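You operate a simulated robot arm through the tools that you are given. There is no shell and no other tool. Be economical: measure what you need, move in short steps, check, and stop when the job is done.

You run a simulated robot arm. Do the job below in one go: nothing can be reset, and whatever is moved stays where it is left.

Task
Put both packs from the snack tin on the yellow plate.
Fine: the lid waits on the desk top; close the tin again.

Only the result counts: the job must be done as asked and must still hold three seconds after the hand-in. Knocking over, shifting, dropping, spilling or breaking anything else fails it. Lids that push on must go on centred and level and be pressed home; caps that screw on are set level and turned clockwise until they are tight.

Robot
A 7-joint arm with a two-finger parallel gripper, fixed in place. Base frame: the origin is at the foot of the arm, x ahead of it, y to its left, z up; the work surface is at about z = 740. Units: mm, rad, N and s.
With the tool pointing down near the work surface it reaches from about 300 to 680 mm from the base axis. Its first joint turns from -1.152 to 1.152 rad. Payload 1.57 kg.
The tool frame sits at the grasp point between the pads (the TCP): z along the fingers, y along the line on which they close. The tips reach 30 mm beyond it. Largest opening 110 mm; finger width 24, thickness 12; the body of the gripper, 48 by 112 mm, starts 78 mm behind the TCP.
Orientation is told as [roll, pitch, yaw] about the base's x, y, z axes, in that order, counted from this pose: with the fingers straight down and closing along the base's y, the tool's x points along the base's -x, its y along +y and its z along -z.

Tools
- The arm moves only by the tool servo_tool. Its argument "motion" is a list of rows, each an object of numbers (a shift or turn left out is 0, a gripper value left out holds the last): "dx", "dy", "dz": the shift along the tool's x, y, z in mm; "rx", "ry", "rz": the turn, a rotation vector about the tool's x, y, z in rad. In form: [{"dx": .., "dy": .., "dz": .., "rx": .., "ry": .., "rz": ..}, ...]. A call has 1 to 20 rows; each row shifts and turns the commanded pose from where the row before left it, along the tool's axes as they then stand. "jaw" is the opening, from 0 (shut) to 1 (fully open), set as the call begins (left out, the last holds). Rows are played at 5 a second. More than 50 mm and 0.15 rad between two rows, or a gripper value outside its range, and nothing of the call is played. A pose out of reach is approached as far as the arm can. The call stops where the force on the tool passes 90 N (or 10 N more than at its start, if that is more) or the arm is blocked; 0.2 s more then pass. Each finger travels about 108 mm/s and halts on what it meets, pressing with about 24 N; the grip force reading is that of the motor and also rises with nothing between the fingers. The clock runs only during rows and for 0.2 s after the last one: add rows that do not move to give the fingers time. The reply holds the time, the measured pose of the TCP, the force on the tool along the base axes, the opening and the grip force, in the units named above and with some noise, with the torque about the TCP (base axes, N m) and any sound that the robot's microphone picked up.
- Cameras (640 x 400 px; columns grow to the right, rows downward): "scene" is fixed at [178.6, -422.2, 1398]; the picture's right is [0.58, -0.81, 0.00], its down [-0.59, -0.43, -0.68] and it looks along [0.55, 0.40, -0.73] (base axes); focal length 270 px, centre (320, 200). "wrist" rides on the gripper at [70, 16, -141] in the tool frame; the picture's right is [-0.23, 0.97, 0.00], its down [-0.86, -0.20, -0.48] and it looks along [-0.47, -0.11, 0.88] (tool axes); focal length 222 px, centre (320, 200).
- camera(camera): a new picture of that camera. No time passes.
- measure_at(camera, pixels): for up to 12 pixels [column, row] of the newest picture of that camera ("zoom" is the newest enlarged one), the place [x, y, z] in the base frame of the surface seen there, good to about 2 mm, but the place of the scene camera against the robot may be out by one fixed shift of up to 18 mm in any direction. No time passes.
- inspect(camera, box): a new picture of the part [left, top, right, bottom] of that camera's present view, enlarged. No time passes.
- close_job(): hands the job in; it is judged then, once.

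Go step by step. Measure first, check grasps and placings, and put right what went wrong. The budget is 80 turns and 34 pictures, counting those below and the enlarged ones. Unless the task says otherwise, let go and move clear before handing in, and close with one line.

The tools are called after "Call:" as a command line: name --argument value ..., lists and objects as JSON in quotes. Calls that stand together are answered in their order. servo_tool: Moves the arm, as the interface text tells. Its arguments: {"type":"object","properties":{"motion":{"type":"array","items":{"type":"object","properties":{"dx":{"type":"number"},"dy":{"type":"number"},"dz":{"type":"number"},"rx":{"type":"number"},"ry":{"type":"number"},"rz":{"type":"number"}}}},"jaw":{"type":"number"}},"required":["motion"]} The other tools are called the same way: camera (camera) takes a picture; measure_at (camera, pixels) gives the place of the surface under pixels of a picture; inspect (camera, box) takes an enlarged picture of a part of a camera's view; close_job () hands the job in.

At the start:

```text
clock: 0.0
tool_pos: [456.9, 161.2, 1107.9]
tcp_rot: [0.0, 0.001, 0.001]
force: [-0.5, -0.4, -0.5]
moment: [0.01, 0.03, 0.03]
finger_gap: 110.0
grasp_force: 0.0
```

scene: 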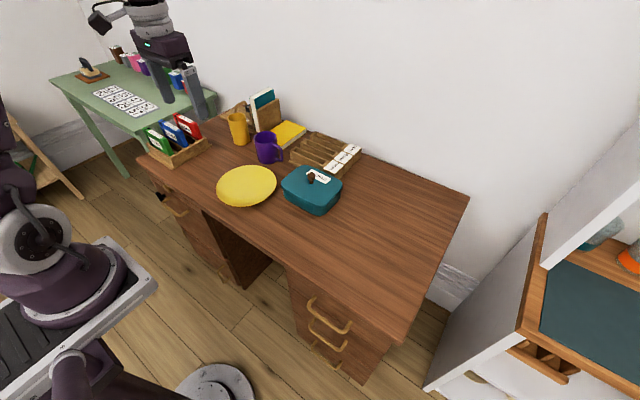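
wrist: 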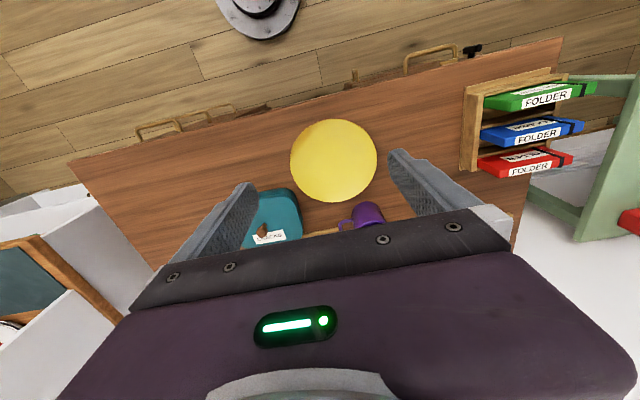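

The teal tin with a brown knob sits around scene pixel (312,188), the yellow plate around (247,186). I'll enlarge the view and measure.

Call:
inspect --camera "scene" --box '[200, 110, 380, 222]'

Call:
measure_at --camera "wrist" --pixels '[[262, 229], [290, 192], [300, 235], [265, 193], [333, 160], [300, 160], [367, 160], [333, 125], [333, 196], [250, 130], [365, 215]]'

Call:
measure_at --camera "scene" --pixels '[[310, 176], [283, 183], [313, 208], [341, 186], [312, 168], [247, 186], [218, 188], [276, 182], [300, 190], [312, 192], [268, 135], [330, 260]]'

```text
3.56 times, centred on (290, 166) of scene
```

zoom: 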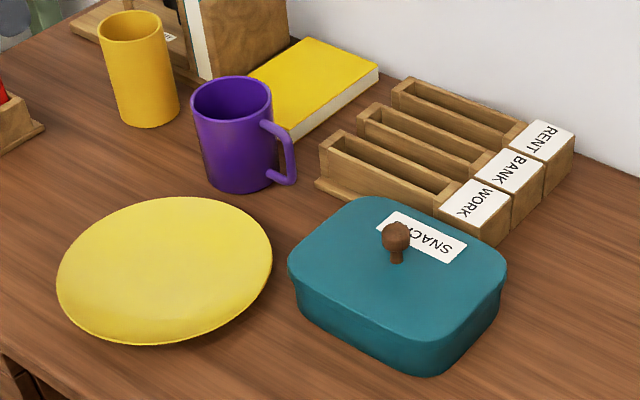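

```text
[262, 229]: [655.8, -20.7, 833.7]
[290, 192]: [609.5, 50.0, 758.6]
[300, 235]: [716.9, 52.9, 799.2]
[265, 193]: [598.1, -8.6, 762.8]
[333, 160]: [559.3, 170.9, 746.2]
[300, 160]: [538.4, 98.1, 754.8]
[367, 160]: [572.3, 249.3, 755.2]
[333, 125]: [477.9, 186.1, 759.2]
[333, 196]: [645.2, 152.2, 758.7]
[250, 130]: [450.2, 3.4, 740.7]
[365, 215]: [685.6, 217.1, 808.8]
```

```text
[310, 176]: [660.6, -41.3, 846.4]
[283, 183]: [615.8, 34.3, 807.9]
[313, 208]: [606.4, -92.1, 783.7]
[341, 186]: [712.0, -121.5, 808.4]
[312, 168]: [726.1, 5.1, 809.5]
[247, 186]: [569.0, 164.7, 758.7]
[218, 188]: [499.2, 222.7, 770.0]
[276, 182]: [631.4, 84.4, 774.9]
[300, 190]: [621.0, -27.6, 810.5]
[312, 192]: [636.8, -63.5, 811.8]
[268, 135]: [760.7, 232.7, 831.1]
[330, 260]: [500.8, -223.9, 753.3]
```

Tin knob is around (656,-21,834) by the wrist camera; the scene camera is shifted by roughly (+8,-10,+12). I'll move the wrist camera closer over the tin.

Call:
servo_tool --motion '[{"dx": -20, "dy": -30, "dz": 18}, {"dx": -20, "dy": -30, "dz": 18}, {"dx": -20, "dy": -30, "dz": 18}, {"dx": -20, "dy": -30, "dz": 18}, {"dx": -20, "dy": -30, "dz": 18}, {"dx": -3, "dy": -11, "dz": 18}, {}]'

Call:
camera --camera "wrist"

```text
clock: 1.6
tool_pos: [560.8, -0.2, 998.3]
tcp_rot: [0.001, 0.0, -0.001]
force: [0.2, -0.4, -0.9]
moment: [-0.03, 0.04, -0.01]
finger_gap: 110.1
grasp_force: 0.1
```

```text
30 pictures are left
```

wrist: 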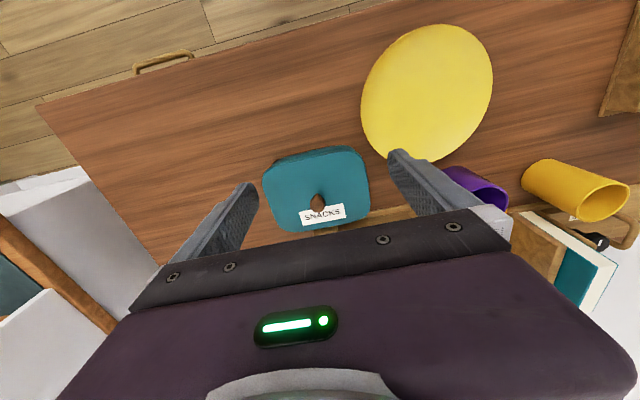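

Call:
inspect --camera "wrist" --box '[230, 130, 390, 240]'

Call:
measure_at --camera "wrist" --pixels '[[316, 203], [316, 197], [316, 211], [270, 171], [275, 225], [357, 162], [366, 212], [318, 165], [315, 150], [268, 200], [364, 185], [325, 229]]'

```text
3.64 times, centred on (310, 185) of wrist
```

zoom: 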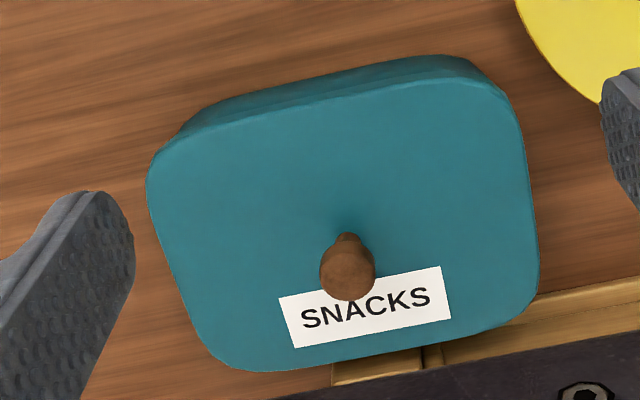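

```text
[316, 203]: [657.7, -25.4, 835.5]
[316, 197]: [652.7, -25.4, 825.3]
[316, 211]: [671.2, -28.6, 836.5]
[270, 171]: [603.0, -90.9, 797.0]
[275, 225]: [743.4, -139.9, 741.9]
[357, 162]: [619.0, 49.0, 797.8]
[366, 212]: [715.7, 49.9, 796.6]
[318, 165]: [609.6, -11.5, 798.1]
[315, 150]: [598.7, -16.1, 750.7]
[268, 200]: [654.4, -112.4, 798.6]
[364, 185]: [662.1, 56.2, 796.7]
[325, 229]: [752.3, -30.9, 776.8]
```

Call:
measure_at --camera "zoom" --pixels '[[240, 122], [440, 88], [160, 220], [180, 290], [522, 150], [533, 240], [270, 366], [470, 338], [348, 268], [330, 270], [366, 270], [348, 240]]'

```text
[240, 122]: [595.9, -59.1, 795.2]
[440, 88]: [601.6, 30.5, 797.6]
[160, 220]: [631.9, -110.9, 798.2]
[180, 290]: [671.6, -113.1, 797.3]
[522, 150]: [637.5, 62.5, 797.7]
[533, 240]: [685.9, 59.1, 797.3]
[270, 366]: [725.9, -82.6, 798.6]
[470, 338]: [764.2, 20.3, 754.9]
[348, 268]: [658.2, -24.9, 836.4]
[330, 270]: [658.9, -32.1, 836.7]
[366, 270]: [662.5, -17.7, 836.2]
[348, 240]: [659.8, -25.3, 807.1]
```

Lid top is z≈797, knob centred at about (661,-25), ball about z 815–838; the tin is yawed about -0.06 rad. I'll approach above the knob, and check the desk for free space for the lid.

Call:
servo_tool --jaw 0.5 --motion '[{"dx": -34, "dy": -8, "dz": 27}, {"dx": -34, "dy": -8, "dz": 27}, {"dx": -33, "dy": -9, "dz": 26}, {"dz": 30, "rz": 0.06}, {}]'

Call:
measure_at --camera "scene" --pixels '[[395, 340], [465, 200], [350, 250], [380, 220], [400, 270], [430, 230], [340, 270], [320, 285], [300, 250], [260, 225], [370, 170], [380, 290]]'

Call:
camera --camera "wrist"

```text
clock: 2.8
tool_pos: [661.4, -26.3, 890.7]
tcp_rot: [0.001, -0.001, -0.062]
force: [-0.2, -0.1, 0.8]
moment: [0.01, -0.02, 0.0]
finger_gap: 54.9
grasp_force: 0.0
```

```text
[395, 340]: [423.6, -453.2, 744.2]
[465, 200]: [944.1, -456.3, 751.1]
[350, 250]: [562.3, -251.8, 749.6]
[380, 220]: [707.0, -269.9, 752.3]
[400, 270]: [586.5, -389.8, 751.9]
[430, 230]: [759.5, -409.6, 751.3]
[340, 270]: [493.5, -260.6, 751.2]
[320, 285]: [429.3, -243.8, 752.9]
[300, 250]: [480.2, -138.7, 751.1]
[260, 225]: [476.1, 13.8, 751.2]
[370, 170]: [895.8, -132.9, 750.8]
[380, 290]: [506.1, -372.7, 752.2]
```

```text
28 pictures are left
```

wrist: 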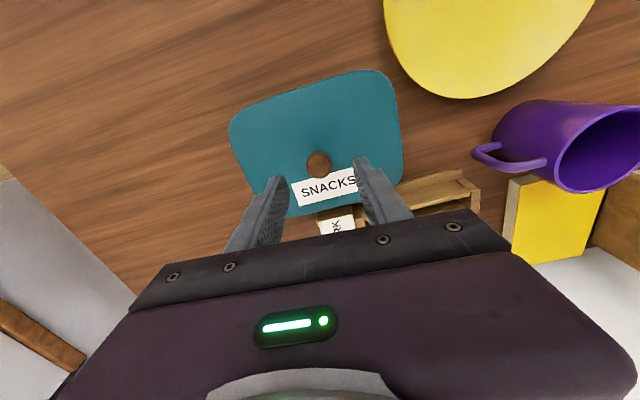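

The knob is at (318,160) between the tips; I'll remeasure it from here.

Call:
inspect --camera "wrist" --box '[270, 130, 366, 190]'

Call:
measure_at --camera "wrist" --pixels '[[318, 162], [306, 162], [331, 162], [318, 151], [318, 172], [318, 176], [311, 154], [325, 170]]'

```text
6.67 times, centred on (318, 160) of wrist
```

zoom: 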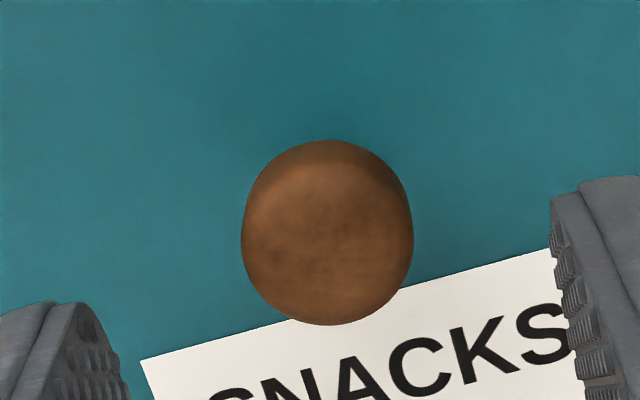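

```text
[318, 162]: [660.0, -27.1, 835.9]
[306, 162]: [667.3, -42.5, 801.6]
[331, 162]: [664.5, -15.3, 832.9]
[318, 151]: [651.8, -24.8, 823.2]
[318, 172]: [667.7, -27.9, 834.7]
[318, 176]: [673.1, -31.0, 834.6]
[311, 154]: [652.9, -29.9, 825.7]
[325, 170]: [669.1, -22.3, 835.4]
```

Ball centre is about (662,-27,826). I'll descend to TCP z≈832 and close.

Call:
servo_tool --motion '[{"dz": 20}, {"dz": 20}, {"dz": 18}, {}]'

Call:
servo_tool --jaw 0 --motion '[{}, {}, {}, {}]'

```text
clock: 3.8
tool_pos: [660.2, -26.1, 833.6]
tcp_rot: [0.001, 0.0, -0.058]
force: [-0.4, 0.3, -0.3]
moment: [0.01, 0.03, -0.01]
finger_gap: 54.9
grasp_force: 0.0
```

```text
clock: 4.8
tool_pos: [659.6, -26.6, 833.6]
tcp_rot: [-0.001, 0.0, -0.059]
force: [0.2, 0.3, 0.3]
moment: [0.0, -0.03, -0.03]
finger_gap: 23.3
grasp_force: 23.9
heard: snap
```

The fingers hold the ball (gap 23.3). I'll lift straight up in small steps.

Call:
servo_tool --motion '[{"dz": -3}, {"dz": -3}, {"dz": -4}, {"dz": -10}, {"dz": -20}, {"dz": -20}, {"dz": -20}, {}]'

Call:
camera --camera "scene"

```text
clock: 6.6
tool_pos: [660.2, -25.0, 913.5]
tcp_rot: [0.0, 0.0, -0.06]
force: [0.0, -0.6, -0.3]
moment: [0.02, 0.01, -0.02]
finger_gap: 0.0
grasp_force: 21.1
```

```text
26 pictures are left
```

scene: 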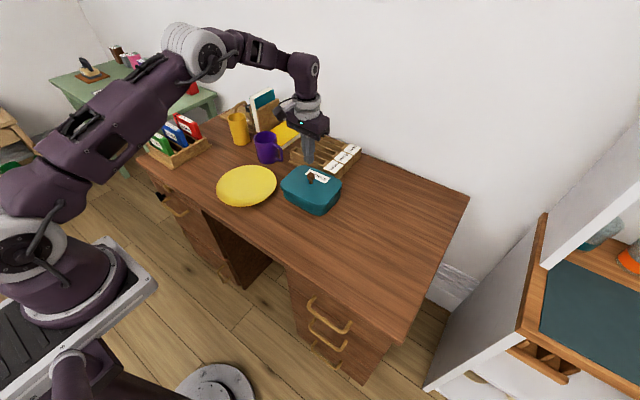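

The grip slipped off (gap 0); the lid appears still in place. I'll look closely at the knob and lid.

Call:
inspect --camera "wrist" --box '[210, 60, 430, 200]'

Call:
inspect --camera "scene" --box '[270, 155, 355, 220]'

Call:
measure_at --camera "zoom" --pixels '[[300, 130]]'

```text
2.86 times, centred on (320, 130) of wrist
```

zoom: 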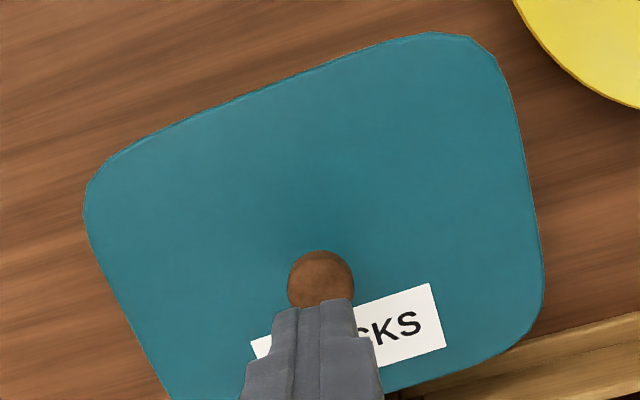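

```text
6.15 times, centred on (312, 188) of scene
```

zoom: 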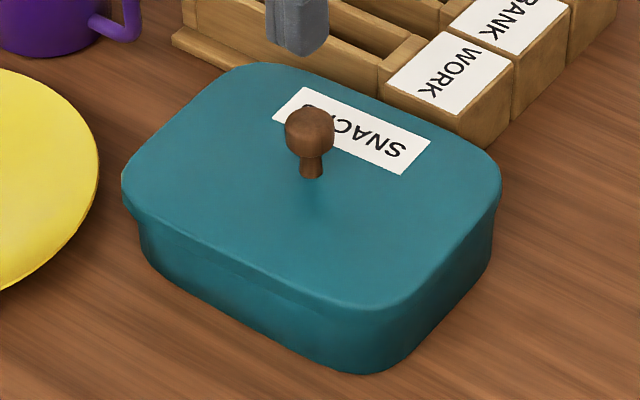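

```text
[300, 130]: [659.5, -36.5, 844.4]
```

Call:
camera --camera "wrist"

Call:
measure_at --camera "wrist" --pixels '[[250, 125], [270, 180], [360, 80], [388, 100], [390, 165], [320, 110], [322, 150], [322, 155], [300, 95], [245, 140], [285, 90]]'

```text
23 pictures are left
```

wrist: 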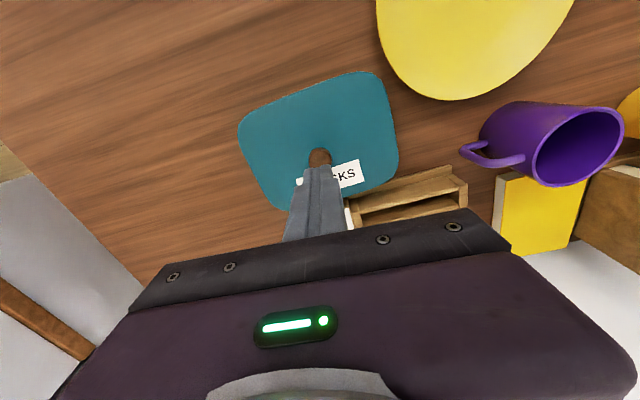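

```text
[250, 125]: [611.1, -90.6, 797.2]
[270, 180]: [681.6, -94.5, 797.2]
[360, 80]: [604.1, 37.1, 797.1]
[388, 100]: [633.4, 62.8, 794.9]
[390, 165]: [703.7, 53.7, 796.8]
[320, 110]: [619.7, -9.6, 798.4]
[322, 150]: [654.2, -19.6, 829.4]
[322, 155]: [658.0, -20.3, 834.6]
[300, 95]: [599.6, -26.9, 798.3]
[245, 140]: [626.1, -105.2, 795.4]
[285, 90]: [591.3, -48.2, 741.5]
```

The lid is unchanged (top still 797, level), so the ball just slipped. I'll regrip with the ball centred and lift in very small steps watching the force.

Call:
servo_tool --jaw 0.5 --motion '[{}, {}, {"dx": -2, "dz": 30}, {"dz": 30}, {"dz": 22}, {}]'

Call:
servo_tool --jaw 0 --motion '[{}, {}, {}, {}, {}]'

Call:
servo_tool --motion '[{"dz": -1}, {"dz": -1}]'

Call:
servo_tool --motion '[{"dz": -1}, {"dz": -1}]'

```text
clock: 8.0
tool_pos: [662.6, -24.5, 830.9]
tcp_rot: [0.001, -0.001, -0.059]
force: [-0.2, 0.7, -0.2]
moment: [-0.01, 0.01, 0.0]
finger_gap: 55.1
grasp_force: 0.1
```

```text
clock: 9.2
tool_pos: [662.9, -24.6, 829.9]
tcp_rot: [0.001, 0.0, -0.06]
force: [-1.0, -0.4, 0.3]
moment: [-0.01, 0.01, -0.02]
finger_gap: 23.0
grasp_force: 24.2
```

```text
clock: 9.8
tool_pos: [663.2, -23.7, 831.3]
tcp_rot: [0.001, 0.0, -0.06]
force: [-0.2, -0.6, 0.2]
moment: [-0.01, -0.02, 0.0]
finger_gap: 23.4
grasp_force: 23.6
```

```text
clock: 10.4
tool_pos: [661.7, -24.5, 834.9]
tcp_rot: [-0.002, 0.001, -0.06]
force: [0.2, -0.2, -0.2]
moment: [-0.01, 0.02, 0.0]
finger_gap: 23.5
grasp_force: 23.9
```

Call:
servo_tool --motion '[{"dz": -2}, {"dz": -2}]'

Call:
camera --camera "wrist"

Call:
measure_at --camera "wrist" --pixels '[[250, 140], [360, 80], [388, 105], [320, 110], [322, 140], [280, 200]]'

```text
clock: 11.0
tool_pos: [662.7, -24.5, 838.0]
tcp_rot: [0.001, 0.001, -0.06]
force: [0.2, 0.0, -0.4]
moment: [0.0, -0.02, -0.01]
finger_gap: 23.2
grasp_force: 24.0
```

```text
22 pictures are left
```

wrist: 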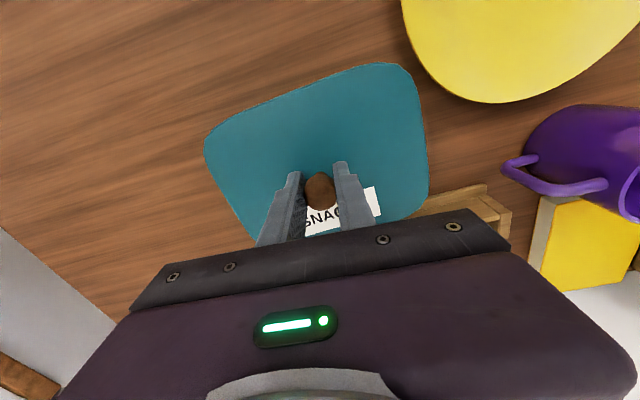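

```text
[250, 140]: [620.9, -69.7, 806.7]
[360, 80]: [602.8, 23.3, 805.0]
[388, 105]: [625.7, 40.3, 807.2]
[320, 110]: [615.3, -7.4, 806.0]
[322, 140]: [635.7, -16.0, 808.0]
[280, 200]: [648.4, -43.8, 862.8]
```

The lid is up about 9 mm with the gripper (top now ~806). I'll continue lifting gently.

Call:
servo_tool --motion '[{"dz": -4}, {"dz": -4}, {"dz": -5}, {"dz": -6}, {"dz": -6}, {"dz": -6}, {"dz": -6}, {"dz": -6}, {"dz": -6}, {"dz": -6}, {}]'

Call:
camera --camera "scene"

```text
clock: 13.4
tool_pos: [662.1, -24.2, 894.0]
tcp_rot: [0.0, -0.001, -0.059]
force: [0.1, -0.2, -0.2]
moment: [-0.01, -0.04, -0.03]
finger_gap: 23.4
grasp_force: 23.8
```

```text
21 pictures are left
```

scene: 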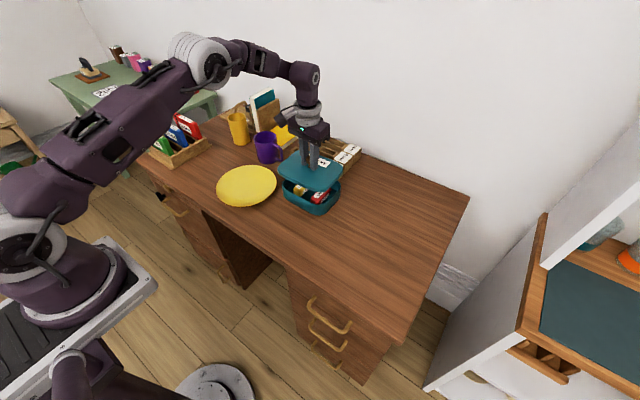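

The lid is off and hanging level. I'll carry it gently to free desk near (560,-250).

Call:
servo_tool --motion '[{"dx": 2, "dy": -5}, {"dx": 4, "dy": -10}, {"dx": 5, "dy": -13}, {"dx": 5, "dy": -13}, {"dx": 5, "dy": -13}, {"dx": 5, "dy": -13}, {"dx": 5, "dy": -13}, {"dx": 5, "dy": -13}, {"dx": 5, "dy": -13}, {"dx": 5, "dy": -13}, {"dx": 5, "dy": -13}, {"dx": 5, "dy": -13}, {"dx": 5, "dy": -13}, {"dx": 5, "dy": -13}, {"dx": 5, "dy": -13}, {"dx": 5, "dy": -13}, {"dx": 5, "dy": -13}, {"dx": 4, "dy": -10}, {"dx": 3, "dy": -5}, {}]'

Call:
inspect --camera "scene" --box '[260, 120, 430, 270]'

```text
clock: 17.6
tool_pos: [561.7, -243.4, 893.4]
tcp_rot: [0.0, -0.001, -0.06]
force: [-0.2, 0.2, 1.3]
moment: [0.0, -0.05, 0.04]
finger_gap: 23.2
grasp_force: 24.0
```

```text
2.67 times, centred on (345, 195) of scene
```

zoom: 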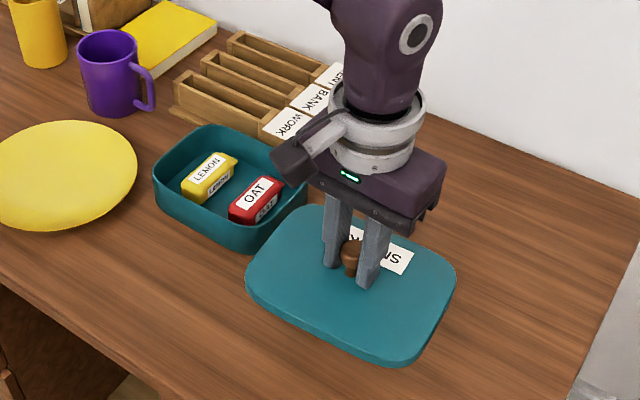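

The lid hangs level over free desk; two packs (LEMON yellow, OAT red) are in the tin. Lowering the lid gently.

Call:
servo_tool --motion '[{"dz": 8}, {"dz": 10}, {"dz": 10}, {"dz": 10}, {"dz": 10}, {"dz": 10}, {"dz": 10}, {"dz": 10}, {"dz": 8}, {}]'

Call:
inspect --camera "scene" --box '[300, 170, 420, 270]'

```text
clock: 19.8
tool_pos: [560.6, -244.7, 808.8]
tcp_rot: [-0.001, 0.0, -0.06]
force: [0.5, -0.7, -0.5]
moment: [0.0, 0.01, 0.02]
finger_gap: 23.4
grasp_force: 23.7
```

```text
4.00 times, centred on (360, 220) of scene
```

zoom: 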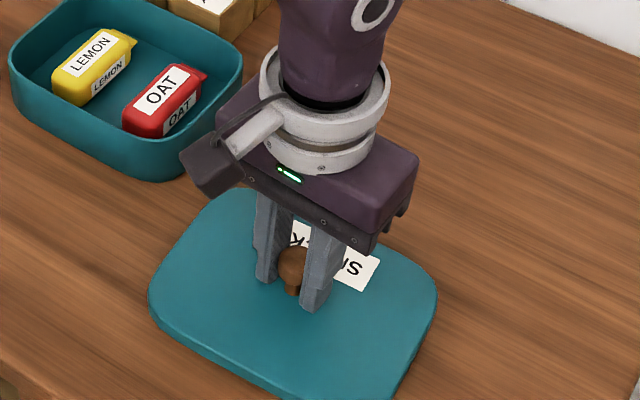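

Call:
servo_tool --motion '[{"dz": 3}, {"dz": 3}, {"dz": 3}, {}]'

Call:
servo_tool --motion '[{"dz": 2}, {"dz": 2}, {}]'

Call:
servo_tool --motion '[{"dz": 2}, {"dz": 2}, {}]'

Call:
servo_tool --motion '[{"dz": 2}, {"dz": 2}, {}]'

```text
clock: 20.8
tool_pos: [561.4, -243.9, 798.2]
tcp_rot: [0.0, 0.0, -0.058]
force: [-0.3, -0.4, 0.0]
moment: [-0.02, -0.03, 0.01]
finger_gap: 23.0
grasp_force: 23.6
```

```text
clock: 21.6
tool_pos: [560.3, -242.7, 794.1]
tcp_rot: [0.0, 0.001, -0.06]
force: [0.1, 0.2, 0.0]
moment: [0.0, 0.0, -0.01]
finger_gap: 23.5
grasp_force: 24.4
```

```text
clock: 22.4
tool_pos: [561.1, -243.9, 789.0]
tcp_rot: [0.002, 0.0, -0.059]
force: [-1.3, 0.1, -0.7]
moment: [-0.03, -0.01, -0.02]
finger_gap: 23.4
grasp_force: 23.8
```

```text
clock: 23.2
tool_pos: [560.9, -243.6, 785.7]
tcp_rot: [0.001, -0.001, -0.06]
force: [0.5, -0.1, -0.9]
moment: [0.0, 0.02, 0.01]
finger_gap: 23.3
grasp_force: 24.1
```

No contact force yet; I'll measure the lid top height.

Call:
camera --camera "wrist"

Call:
measure_at --camera "wrist" --pixels '[[250, 145], [360, 90], [388, 115], [320, 115], [322, 145], [200, 60], [450, 100]]'

```text
18 pictures are left
```

wrist: 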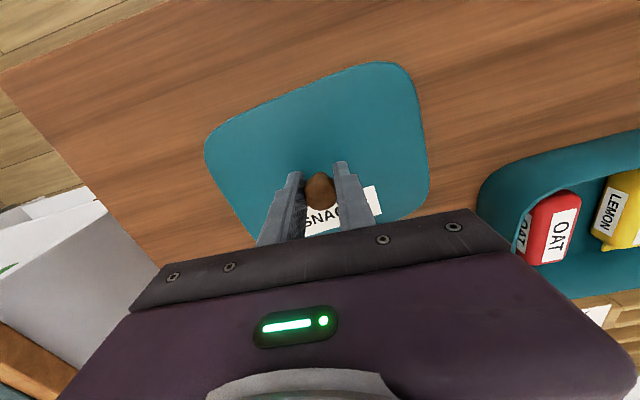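

```text
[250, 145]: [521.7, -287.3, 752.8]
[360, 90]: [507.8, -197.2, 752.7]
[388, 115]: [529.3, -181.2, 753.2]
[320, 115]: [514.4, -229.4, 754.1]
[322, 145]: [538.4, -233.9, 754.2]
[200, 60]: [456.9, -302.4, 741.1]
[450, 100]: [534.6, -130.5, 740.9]
```

Call:
servo_tool --motion '[{"dz": 1}, {"dz": 1}, {}]'

Call:
servo_tool --motion '[{"dz": 1}, {"dz": 1}, {}]'

Call:
servo_tool --motion '[{"dz": 1}, {"dz": 1}, {}]'

Call:
measure_at --camera "wrist" --pixels '[[320, 115]]'

```text
clock: 24.0
tool_pos: [561.0, -243.9, 784.0]
tcp_rot: [0.001, 0.0, -0.059]
force: [-0.4, 0.1, -0.8]
moment: [0.04, 0.01, -0.02]
finger_gap: 23.1
grasp_force: 23.7
```

```text
clock: 24.8
tool_pos: [561.4, -245.9, 781.4]
tcp_rot: [0.0, 0.0, -0.06]
force: [-0.9, 0.1, 0.1]
moment: [0.01, -0.03, -0.01]
finger_gap: 23.2
grasp_force: 24.2
```

```text
clock: 25.6
tool_pos: [561.8, -244.3, 780.3]
tcp_rot: [0.002, 0.001, -0.058]
force: [0.5, 0.3, 0.7]
moment: [-0.02, -0.07, -0.03]
finger_gap: 23.5
grasp_force: 24.5
```

```text
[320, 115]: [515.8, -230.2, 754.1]
```

Call:
camera --camera "wrist"

Call:
measure_at --camera "wrist" --pixels '[[250, 145], [360, 90], [388, 115], [320, 115], [322, 145], [200, 60], [450, 100]]'

```text
17 pictures are left
```

wrist: 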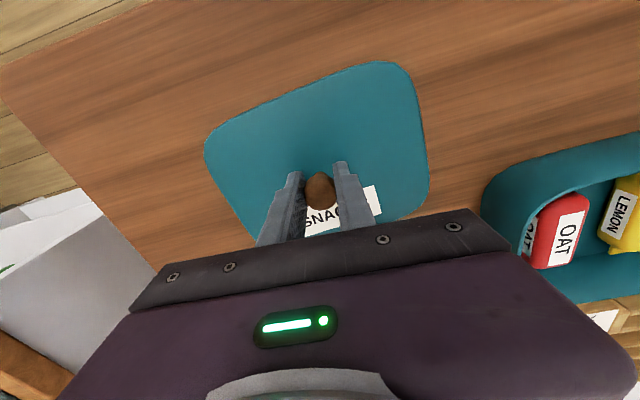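

```text
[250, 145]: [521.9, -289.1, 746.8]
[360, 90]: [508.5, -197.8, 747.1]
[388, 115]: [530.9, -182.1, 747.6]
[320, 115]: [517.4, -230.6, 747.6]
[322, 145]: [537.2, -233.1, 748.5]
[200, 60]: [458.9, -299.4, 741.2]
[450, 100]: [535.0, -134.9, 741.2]
```

Lid top is at 747, about 6 mm above the desk and still in the grip; a few more 1 mm steps until contact.

Call:
servo_tool --motion '[{"dz": 1}, {"dz": 1}, {}]'

Call:
servo_tool --motion '[{"dz": 1}, {"dz": 0.5}, {}]'

```text
clock: 26.4
tool_pos: [561.5, -244.0, 779.5]
tcp_rot: [-0.002, -0.002, -0.06]
force: [-3.9, 4.3, 27.4]
moment: [0.06, 0.12, 0.02]
finger_gap: 23.3
grasp_force: 24.1
```

```text
clock: 27.2
tool_pos: [562.6, -245.8, 779.1]
tcp_rot: [-0.002, -0.003, -0.06]
force: [3.7, -0.3, 28.3]
moment: [0.0, -0.13, -0.05]
finger_gap: 23.3
grasp_force: 23.5
```

Contact at TCP z≈779.5. Relieve and open, then rise.

Call:
servo_tool --motion '[{"dz": -2}, {}]'

Call:
servo_tool --jaw 0.5 --motion '[{}, {}, {"dz": -20}, {"dz": -30}, {"dz": -40}, {"dz": -40}, {"dz": -40}, {"dz": -40}, {}]'

```text
clock: 27.8
tool_pos: [561.4, -245.2, 777.8]
tcp_rot: [0.002, 0.002, -0.06]
force: [1.1, -1.2, 3.3]
moment: [-0.09, -0.28, -0.08]
finger_gap: 23.1
grasp_force: 24.1
```

```text
clock: 29.8
tool_pos: [558.9, -246.1, 990.5]
tcp_rot: [0.001, -0.001, -0.06]
force: [0.1, -0.2, -0.2]
moment: [0.0, 0.01, 0.0]
finger_gap: 55.1
grasp_force: 0.0
```

Lid is down and released. Moving the camera over the tin to look at the packs.

Call:
servo_tool --motion '[{"dx": -4, "dy": 42}, {"dx": -4, "dy": 42}, {"dx": -4, "dy": 42, "dz": 10}, {"dx": -4, "dy": 42, "dz": 20}, {"dx": -3, "dy": 39, "dz": 20}, {}, {}]'

Call:
inspect --camera "wrist" --box '[200, 60, 440, 210]'

```text
clock: 31.4
tool_pos: [590.6, -40.0, 938.3]
tcp_rot: [0.001, -0.001, -0.059]
force: [0.2, 0.3, 0.2]
moment: [0.02, -0.03, 0.03]
finger_gap: 54.9
grasp_force: 0.0
```

```text
2.67 times, centred on (320, 135) of wrist
```

zoom: 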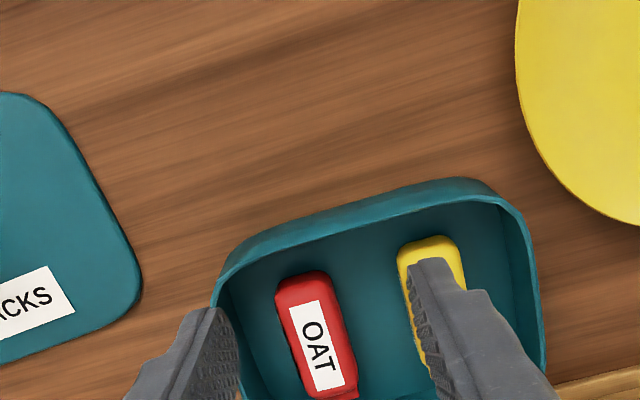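

Call:
servo_tool --jaw 1 --motion '[{"dx": -35}, {"dx": -35}, {}, {}]'

Call:
inspect --camera "wrist" --box '[200, 60, 440, 210]'

```text
clock: 32.4
tool_pos: [658.2, -45.7, 939.4]
tcp_rot: [-0.001, 0.0, -0.057]
force: [-0.2, 0.1, -0.3]
moment: [0.04, -0.05, -0.04]
finger_gap: 109.9
grasp_force: 0.0
```

```text
2.67 times, centred on (320, 135) of wrist
```

zoom: 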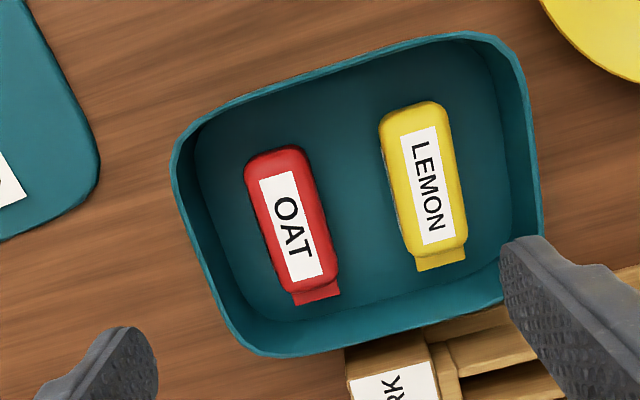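

Both packs are clear. Measuring their tops, sides, and the tin rim and floor.

Call:
measure_at --camera "zoom" --pixels '[[290, 225], [252, 185], [268, 250], [308, 170], [332, 255], [275, 152], [318, 282], [345, 250], [210, 260], [178, 190], [395, 120], [350, 150]]'

Call:
measure_at --camera "zoom" --pixels '[[425, 180], [387, 160], [402, 230], [450, 140], [463, 210], [410, 110], [435, 245], [440, 265], [490, 150], [535, 200], [500, 50], [240, 345]]'

```text
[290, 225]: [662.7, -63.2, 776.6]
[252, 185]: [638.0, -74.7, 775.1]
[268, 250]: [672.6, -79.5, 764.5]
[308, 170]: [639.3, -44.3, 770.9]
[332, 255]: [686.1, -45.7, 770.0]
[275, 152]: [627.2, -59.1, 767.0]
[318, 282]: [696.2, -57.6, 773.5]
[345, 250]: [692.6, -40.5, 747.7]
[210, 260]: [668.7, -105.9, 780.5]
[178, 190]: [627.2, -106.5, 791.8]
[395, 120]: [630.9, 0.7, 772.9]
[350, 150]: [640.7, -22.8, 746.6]
```

```text
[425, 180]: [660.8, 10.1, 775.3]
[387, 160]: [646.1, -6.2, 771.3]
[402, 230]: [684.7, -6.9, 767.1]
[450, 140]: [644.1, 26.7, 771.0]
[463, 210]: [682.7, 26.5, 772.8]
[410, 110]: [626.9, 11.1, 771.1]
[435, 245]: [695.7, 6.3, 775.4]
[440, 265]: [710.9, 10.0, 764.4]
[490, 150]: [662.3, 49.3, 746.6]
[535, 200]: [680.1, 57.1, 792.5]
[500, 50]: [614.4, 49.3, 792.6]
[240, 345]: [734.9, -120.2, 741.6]
```

Yellow pack centre is (662,10), red (662,-62); tops ≈776, floor 746.6, rim 792. I'll grasp the yellow first with a 50 mm opening.

Call:
servo_tool --jaw 0.455 --motion '[{"dx": -2, "dy": 28}, {"dy": 28}, {"dz": 45}, {"dz": 45}, {}, {}]'

Call:
inspect --camera "wrist" --box '[200, 60, 440, 210]'

```text
clock: 33.8
tool_pos: [667.9, 13.9, 851.3]
tcp_rot: [0.001, -0.002, -0.059]
force: [0.7, -0.2, 0.4]
moment: [0.01, 0.0, -0.02]
finger_gap: 50.3
grasp_force: 0.0
```

```text
2.67 times, centred on (320, 135) of wrist
```

zoom: 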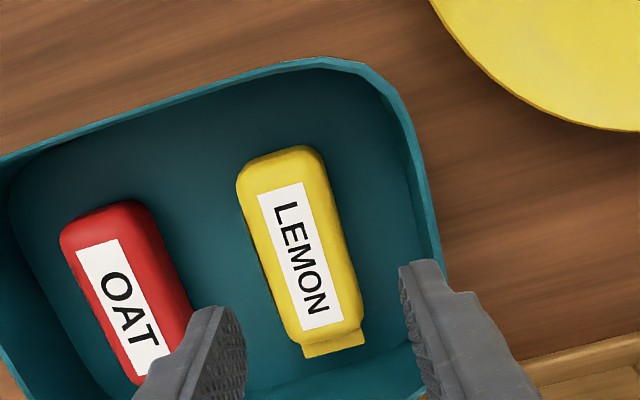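

Call:
measure_at --camera "zoom" --pixels '[[296, 240], [250, 220], [274, 290], [330, 200], [350, 270], [280, 158], [320, 325], [430, 220], [184, 290], [165, 230]]'

```text
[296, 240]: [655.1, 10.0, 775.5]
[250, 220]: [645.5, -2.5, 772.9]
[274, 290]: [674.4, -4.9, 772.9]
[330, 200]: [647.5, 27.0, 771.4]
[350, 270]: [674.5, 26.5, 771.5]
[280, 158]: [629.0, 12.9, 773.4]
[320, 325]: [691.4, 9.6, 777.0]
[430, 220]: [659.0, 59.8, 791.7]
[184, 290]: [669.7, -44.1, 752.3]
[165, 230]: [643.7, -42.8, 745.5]
```

Yellow centre confirmed at (660,11). Adjust and descend to z≈782, then close.

Call:
servo_tool --motion '[{"dx": 5.8, "dy": -3}, {"dz": 25}, {"dz": 25}, {"dz": 18}, {}]'

Call:
servo_tool --jaw 0 --motion '[{}, {}, {}, {}]'

Call:
servo_tool --motion '[{"dz": -3}, {"dz": -5}, {"dz": -10}, {"dz": -15}, {"dz": -20}, {"dz": -20}, {"dz": -20}, {}]'

Call:
camera --camera "wrist"

```text
clock: 35.0
tool_pos: [660.5, 12.5, 784.0]
tcp_rot: [-0.001, -0.001, -0.059]
force: [-9.1, 1.1, 22.4]
moment: [0.97, 0.15, 0.32]
finger_gap: 50.1
grasp_force: 0.0
```

```text
clock: 36.0
tool_pos: [662.2, 11.1, 783.3]
tcp_rot: [-0.001, -0.001, -0.059]
force: [5.6, 0.4, 16.0]
moment: [0.01, -0.29, -0.07]
finger_gap: 33.1
grasp_force: 24.0
```

```text
clock: 37.8
tool_pos: [660.1, 9.8, 874.0]
tcp_rot: [0.0, 0.001, -0.06]
force: [0.2, 0.1, -0.5]
moment: [0.01, 0.01, -0.01]
finger_gap: 33.2
grasp_force: 24.3
```

```text
13 pictures are left
```

wrist: 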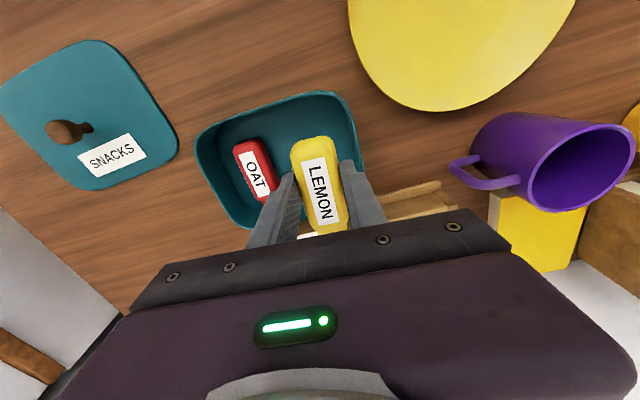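

The yellow pack is held (gap 33) and out. Carrying it to the plate at about (560,200).

Call:
servo_tool --motion '[{"dx": 5, "dy": 8}, {"dx": 8, "dy": 14}, {"dx": 11, "dy": 18}, {"dx": 11, "dy": 18}, {"dx": 11, "dy": 18}, {"dx": 11, "dy": 18}, {"dx": 11, "dy": 18}, {"dx": 11, "dy": 18}, {"dx": 11, "dy": 18}, {"dx": 11, "dy": 18}, {"dx": 7, "dy": 12}, {"dx": 4, "dy": 6}, {}]'

Call:
servo_tool --motion '[{"dz": 20}, {"dz": 20}, {"dz": 20}, {"dz": 15}, {}]'

Call:
camera --camera "wrist"

Call:
measure_at --camera "wrist" --pixels '[[320, 100], [320, 130], [260, 140], [220, 160], [385, 130], [420, 140], [320, 170]]'

```text
clock: 40.6
tool_pos: [561.4, 201.1, 872.9]
tcp_rot: [0.001, -0.001, -0.058]
force: [-0.3, -0.2, -0.2]
moment: [-0.02, 0.0, -0.01]
finger_gap: 33.0
grasp_force: 24.1
```

```text
clock: 41.8
tool_pos: [560.8, 200.7, 797.4]
tcp_rot: [0.0, -0.001, -0.059]
force: [0.1, 0.4, -0.6]
moment: [0.0, 0.0, -0.04]
finger_gap: 33.0
grasp_force: 23.8
```

```text
12 pictures are left
```

wrist: 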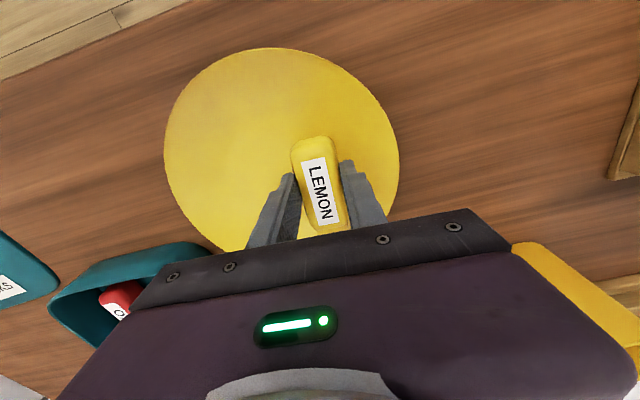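

```text
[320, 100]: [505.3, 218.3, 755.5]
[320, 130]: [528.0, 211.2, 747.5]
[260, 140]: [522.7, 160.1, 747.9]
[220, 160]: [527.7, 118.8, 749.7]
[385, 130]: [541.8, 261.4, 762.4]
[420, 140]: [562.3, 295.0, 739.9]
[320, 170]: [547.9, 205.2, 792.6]
```

Pack is above the plate, plate surface ~746–748 there. Lowering in small steps to contact.

Call:
servo_tool --motion '[{"dz": 3}, {"dz": 3}, {"dz": 2}, {"dz": 1}, {}]'

Call:
servo_tool --motion '[{"dz": 1}, {"dz": 1}, {}]'

```text
clock: 43.0
tool_pos: [559.5, 200.4, 789.7]
tcp_rot: [0.0, 0.001, -0.059]
force: [0.3, -0.2, 0.0]
moment: [-0.01, 0.03, 0.0]
finger_gap: 32.9
grasp_force: 24.1
```

```text
clock: 43.8
tool_pos: [560.4, 201.3, 787.3]
tcp_rot: [0.0, 0.001, -0.058]
force: [-0.6, 0.9, 4.0]
moment: [0.04, 0.07, -0.01]
finger_gap: 33.0
grasp_force: 23.5
```

Call:
servo_tool --motion '[{"dz": 1}, {}]'

```text
clock: 44.4
tool_pos: [560.8, 199.5, 787.5]
tcp_rot: [0.0, -0.003, -0.059]
force: [1.9, -2.0, 11.0]
moment: [0.12, 0.05, 0.03]
finger_gap: 33.2
grasp_force: 23.8
```

Contact is firm (11 N). Relieve by 1 mm, open a little (to ~47 mm), and rise.

Call:
servo_tool --jaw 0.4 --motion '[{"dz": -1}, {}, {}]'

Call:
servo_tool --motion '[{"dz": -15}, {"dz": -30}, {"dz": -35}, {"dz": -40}, {}]'

Call:
camera --camera "wrist"

Call:
measure_at --camera "wrist" --pixels '[[318, 150], [305, 130], [335, 150], [318, 120], [322, 170], [250, 160], [220, 170]]'

```text
clock: 45.2
tool_pos: [560.1, 199.1, 787.9]
tcp_rot: [0.001, -0.001, -0.06]
force: [-0.4, 0.0, 0.4]
moment: [0.02, -0.02, 0.01]
finger_gap: 44.0
grasp_force: 0.1
```

```text
clock: 46.4
tool_pos: [562.2, 202.5, 910.8]
tcp_rot: [-0.001, 0.001, -0.058]
force: [0.0, -0.1, -0.8]
moment: [-0.01, 0.03, -0.01]
finger_gap: 44.3
grasp_force: 0.2
```

```text
11 pictures are left
```

wrist: 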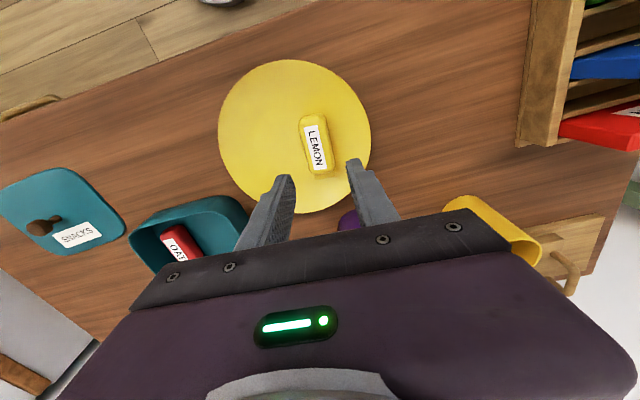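

```text
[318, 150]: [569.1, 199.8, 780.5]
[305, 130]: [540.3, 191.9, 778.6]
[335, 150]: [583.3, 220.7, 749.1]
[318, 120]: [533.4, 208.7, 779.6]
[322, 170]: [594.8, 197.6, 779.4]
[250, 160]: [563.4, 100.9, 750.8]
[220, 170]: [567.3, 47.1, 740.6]
```

Yellow sits flat on the plate. Going back over the red pack.

Call:
servo_tool --jaw 0.455 --motion '[{"dx": -16, "dy": -37}, {"dx": -16, "dy": -37}, {"dx": -16, "dy": -37}, {"dx": -17, "dy": -37}, {"dx": -17, "dy": -37}, {"dx": -17, "dy": -37}, {"dx": -17, "dy": -36, "dz": 20}, {"dz": 35}, {}]'

Call:
inspect --camera "wrist" --box '[200, 60, 440, 210]'

Call:
measure_at --camera "zoom" --pixels '[[296, 240], [250, 220], [274, 290], [330, 200], [350, 270], [280, 158], [320, 325], [200, 270], [430, 140]]'

```text
clock: 48.4
tool_pos: [662.4, -62.3, 849.3]
tcp_rot: [0.0, -0.001, -0.06]
force: [-0.1, 0.3, -0.5]
moment: [0.04, 0.03, 0.01]
finger_gap: 50.3
grasp_force: 0.1
```

```text
2.67 times, centred on (320, 135) of wrist
```

zoom: 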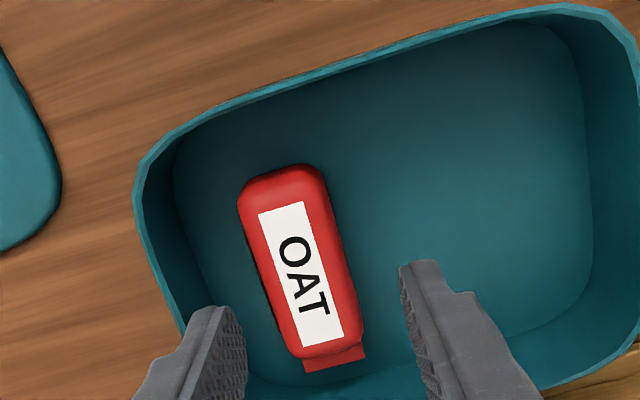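

```text
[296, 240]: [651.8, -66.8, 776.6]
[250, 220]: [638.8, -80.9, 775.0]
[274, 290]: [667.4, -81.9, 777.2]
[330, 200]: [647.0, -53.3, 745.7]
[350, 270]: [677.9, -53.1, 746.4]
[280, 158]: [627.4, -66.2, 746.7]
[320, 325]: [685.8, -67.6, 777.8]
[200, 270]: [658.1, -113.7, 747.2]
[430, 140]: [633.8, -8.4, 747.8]
```

Red centre is about (660,-65). Shift slightly, narrow to 44 mm, descend to z≈785, close, lift.

Call:
servo_tool --jaw 0.41 --motion '[{"dx": 2, "dy": -2.5}, {"dz": 25}, {"dz": 25}, {"dz": 14}, {}]'

Call:
servo_tool --jaw 0 --motion '[{}, {}, {}, {}]'

Call:
servo_tool --motion '[{"dz": -3}, {"dz": -5}, {"dz": -10}, {"dz": -15}, {"dz": -20}, {"dz": -20}, {"dz": -20}, {}]'

```text
clock: 49.6
tool_pos: [660.2, -66.1, 787.9]
tcp_rot: [0.0, 0.002, -0.06]
force: [0.6, 0.2, 0.7]
moment: [0.0, -0.01, 0.04]
finger_gap: 45.3
grasp_force: 0.0
```

```text
clock: 50.6
tool_pos: [660.8, -66.3, 788.0]
tcp_rot: [-0.001, -0.001, -0.059]
force: [0.7, 0.5, 0.4]
moment: [0.02, 0.0, -0.03]
finger_gap: 33.1
grasp_force: 23.7
```

```text
clock: 52.4
tool_pos: [658.5, -66.1, 883.6]
tcp_rot: [0.001, 0.0, -0.06]
force: [-0.8, -0.1, -0.7]
moment: [0.01, -0.01, -0.01]
finger_gap: 32.8
grasp_force: 24.1
```

Red pack held. Carrying to the plate at about (560,142).

Call:
servo_tool --motion '[{"dx": 5, "dy": 9}, {"dx": 8, "dy": 15}, {"dx": 11, "dy": 20}, {"dx": 11, "dy": 20}, {"dx": 11, "dy": 20}, {"dx": 11, "dy": 20}, {"dx": 11, "dy": 20}, {"dx": 11, "dy": 20}, {"dx": 11, "dy": 20}, {"dx": 11, "dy": 19}, {"dx": 7, "dy": 12}, {"dx": 4, "dy": 6}, {}]'

Call:
servo_tool --motion '[{"dz": 20}, {"dz": 20}, {"dz": 20}, {"dz": 15}, {"dz": 8}, {}]'

Call:
camera --camera "wrist"

```text
clock: 55.2
tool_pos: [559.2, 141.3, 881.2]
tcp_rot: [0.0, 0.001, -0.061]
force: [-0.5, -0.3, -0.4]
moment: [0.02, 0.02, 0.01]
finger_gap: 33.2
grasp_force: 24.1
```

```text
clock: 56.6
tool_pos: [557.9, 140.3, 799.1]
tcp_rot: [0.0, 0.0, -0.059]
force: [-0.1, -0.5, -1.3]
moment: [0.01, 0.0, 0.03]
finger_gap: 32.7
grasp_force: 23.7
```

```text
9 pictures are left
```

wrist: 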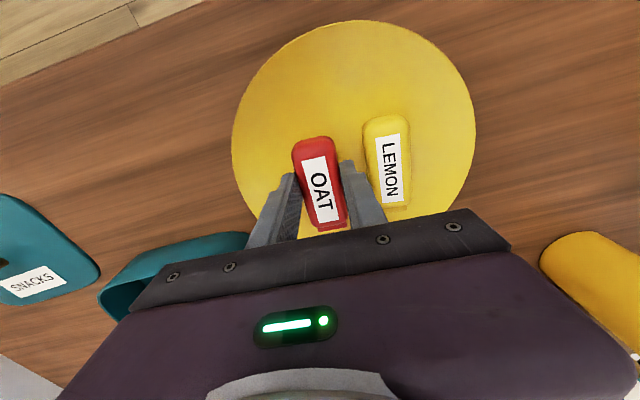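

Call:
servo_tool --motion '[{"dz": 2}, {"dz": 2}, {"dz": 1}, {}]'

Call:
servo_tool --motion '[{"dz": 1}, {"dz": 1}, {}]'

Call:
servo_tool --motion '[{"dz": 1}, {"dz": 1}, {}]'

```text
clock: 57.6
tool_pos: [559.1, 140.5, 793.7]
tcp_rot: [0.001, 0.001, -0.06]
force: [0.4, -0.5, -0.2]
moment: [-0.03, 0.0, -0.02]
finger_gap: 33.1
grasp_force: 23.9
```

```text
clock: 58.4
tool_pos: [559.0, 140.9, 792.2]
tcp_rot: [0.0, 0.0, -0.058]
force: [0.5, -0.7, -0.4]
moment: [0.0, -0.01, 0.01]
finger_gap: 33.1
grasp_force: 23.1
```

```text
clock: 59.2
tool_pos: [559.4, 140.6, 789.4]
tcp_rot: [0.0, -0.001, -0.061]
force: [-0.2, 0.1, -0.4]
moment: [0.0, 0.0, 0.02]
finger_gap: 33.1
grasp_force: 24.2
```

Call:
servo_tool --motion '[{"dz": 1}, {}]'

Call:
servo_tool --motion '[{"dz": 1}, {}]'

```text
clock: 59.8
tool_pos: [558.5, 142.2, 788.6]
tcp_rot: [-0.001, 0.001, -0.06]
force: [-5.2, -2.0, 15.8]
moment: [-0.06, 0.14, -0.02]
finger_gap: 33.1
grasp_force: 23.7
```

```text
clock: 60.4
tool_pos: [559.3, 142.5, 788.4]
tcp_rot: [0.0, -0.002, -0.058]
force: [-4.0, -4.3, 16.8]
moment: [-0.09, 0.12, 0.01]
finger_gap: 32.8
grasp_force: 24.2
```

Contact reached. Relieve, open slightly, rise, and head toward the lid.

Call:
servo_tool --jaw 0.38 --motion '[{"dz": -1}, {}, {}]'

Call:
servo_tool --motion '[{"dz": -15}, {"dz": -30}, {"dz": -35}, {"dz": -40}, {}]'

Call:
camera --camera "wrist"

Call:
measure_at --camera "wrist" --pixels '[[318, 150], [318, 125], [322, 172], [366, 140], [358, 120], [376, 155]]'

```text
clock: 61.2
tool_pos: [560.2, 142.6, 788.9]
tcp_rot: [0.001, -0.001, -0.059]
force: [-0.2, 0.3, 0.1]
moment: [0.03, 0.01, -0.01]
finger_gap: 41.9
grasp_force: 0.1
```

```text
clock: 62.4
tool_pos: [558.4, 142.6, 907.6]
tcp_rot: [0.0, -0.002, -0.059]
force: [0.5, -0.2, -0.1]
moment: [-0.01, -0.03, 0.04]
finger_gap: 41.9
grasp_force: 0.0
```

```text
8 pictures are left
```

wrist: 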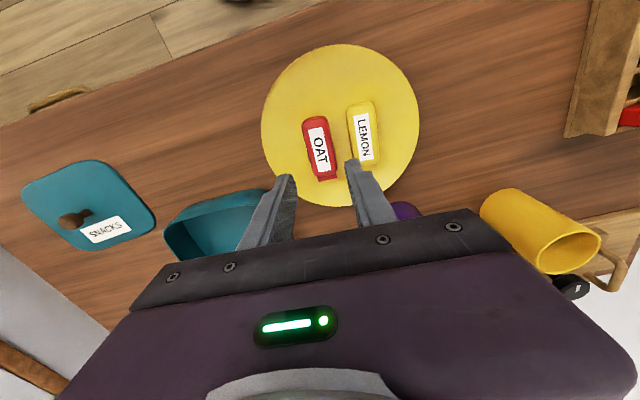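

```text
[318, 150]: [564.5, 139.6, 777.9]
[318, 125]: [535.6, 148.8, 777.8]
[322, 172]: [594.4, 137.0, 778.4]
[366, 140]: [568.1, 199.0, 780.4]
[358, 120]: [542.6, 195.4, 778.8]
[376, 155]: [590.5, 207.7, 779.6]
```

Both packs sit flat on the plate. On the way to the lid I'll measure the open tin's rim to aim the closing.

Call:
servo_tool --jaw 0.5 --motion '[{"dx": -20, "dy": -34, "dz": -6}, {"dx": -20, "dy": -34, "dz": -6}, {"dx": -20, "dy": -34, "dz": -6}, {"dx": -20, "dy": -34, "dz": -6}, {"dx": -20, "dy": -34, "dz": -6}, {}]'

Call:
inspect --camera "wrist" --box '[200, 50, 440, 200]'

```text
clock: 63.8
tool_pos: [651.1, -34.9, 938.1]
tcp_rot: [0.001, 0.001, -0.062]
force: [-1.1, 0.7, 0.0]
moment: [-0.01, -0.01, 0.03]
finger_gap: 55.0
grasp_force: 0.0
```

```text
2.67 times, centred on (320, 125) of wrist
```

zoom: 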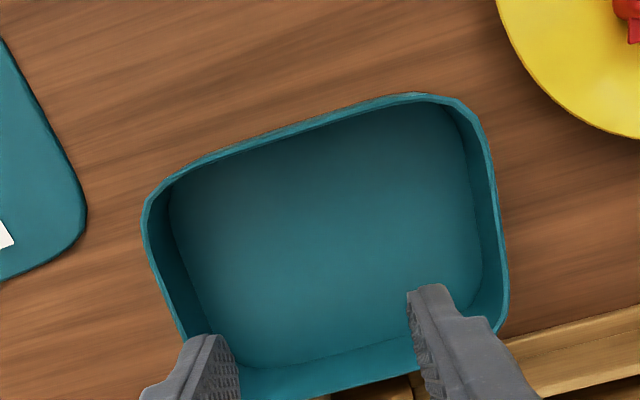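

Call:
measure_at --camera "zoom" --pixels '[[230, 152], [300, 128], [370, 106], [149, 230], [160, 270], [170, 300], [487, 150], [497, 200], [504, 260], [280, 397], [340, 386], [390, 376]]'

```text
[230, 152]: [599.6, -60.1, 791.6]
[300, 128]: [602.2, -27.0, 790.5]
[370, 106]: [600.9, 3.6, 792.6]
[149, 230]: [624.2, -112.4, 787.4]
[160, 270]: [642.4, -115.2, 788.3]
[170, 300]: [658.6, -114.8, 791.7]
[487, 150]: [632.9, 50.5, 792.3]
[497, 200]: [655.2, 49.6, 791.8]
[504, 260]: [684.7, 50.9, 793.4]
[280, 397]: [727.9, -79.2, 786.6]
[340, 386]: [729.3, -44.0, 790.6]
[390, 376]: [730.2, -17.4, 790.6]
```

The tin seems to have shifted a few mm (centre y≈-32 now, yaw nearer -0.02). I'll sample more rim points to be sure.

Call:
measure_at --camera "zoom" --pixels '[[485, 145], [489, 160], [493, 180], [498, 195], [500, 220], [502, 240], [506, 260], [508, 280], [147, 225], [152, 240], [157, 255], [163, 275]]'

Call:
measure_at --camera "zoom" --pixels '[[210, 159], [240, 149], [260, 142], [280, 135], [320, 122], [340, 115], [390, 101], [166, 285], [172, 300], [178, 320], [300, 393], [360, 382]]'

```text
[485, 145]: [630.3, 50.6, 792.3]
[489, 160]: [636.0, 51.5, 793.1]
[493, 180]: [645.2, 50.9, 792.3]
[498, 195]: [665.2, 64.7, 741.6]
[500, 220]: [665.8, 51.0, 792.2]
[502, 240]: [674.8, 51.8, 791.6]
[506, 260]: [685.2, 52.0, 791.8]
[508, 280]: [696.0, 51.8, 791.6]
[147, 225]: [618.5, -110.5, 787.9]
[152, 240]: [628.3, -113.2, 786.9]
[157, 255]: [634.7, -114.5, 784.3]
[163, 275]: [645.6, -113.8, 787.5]
```

```text
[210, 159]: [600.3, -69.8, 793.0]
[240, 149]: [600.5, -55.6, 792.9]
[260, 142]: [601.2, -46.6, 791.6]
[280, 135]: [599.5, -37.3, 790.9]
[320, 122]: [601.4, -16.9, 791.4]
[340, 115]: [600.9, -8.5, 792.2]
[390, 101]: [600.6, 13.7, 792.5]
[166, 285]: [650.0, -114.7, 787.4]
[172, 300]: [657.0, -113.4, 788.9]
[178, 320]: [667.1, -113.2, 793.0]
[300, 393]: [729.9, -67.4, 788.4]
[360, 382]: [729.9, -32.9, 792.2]
```

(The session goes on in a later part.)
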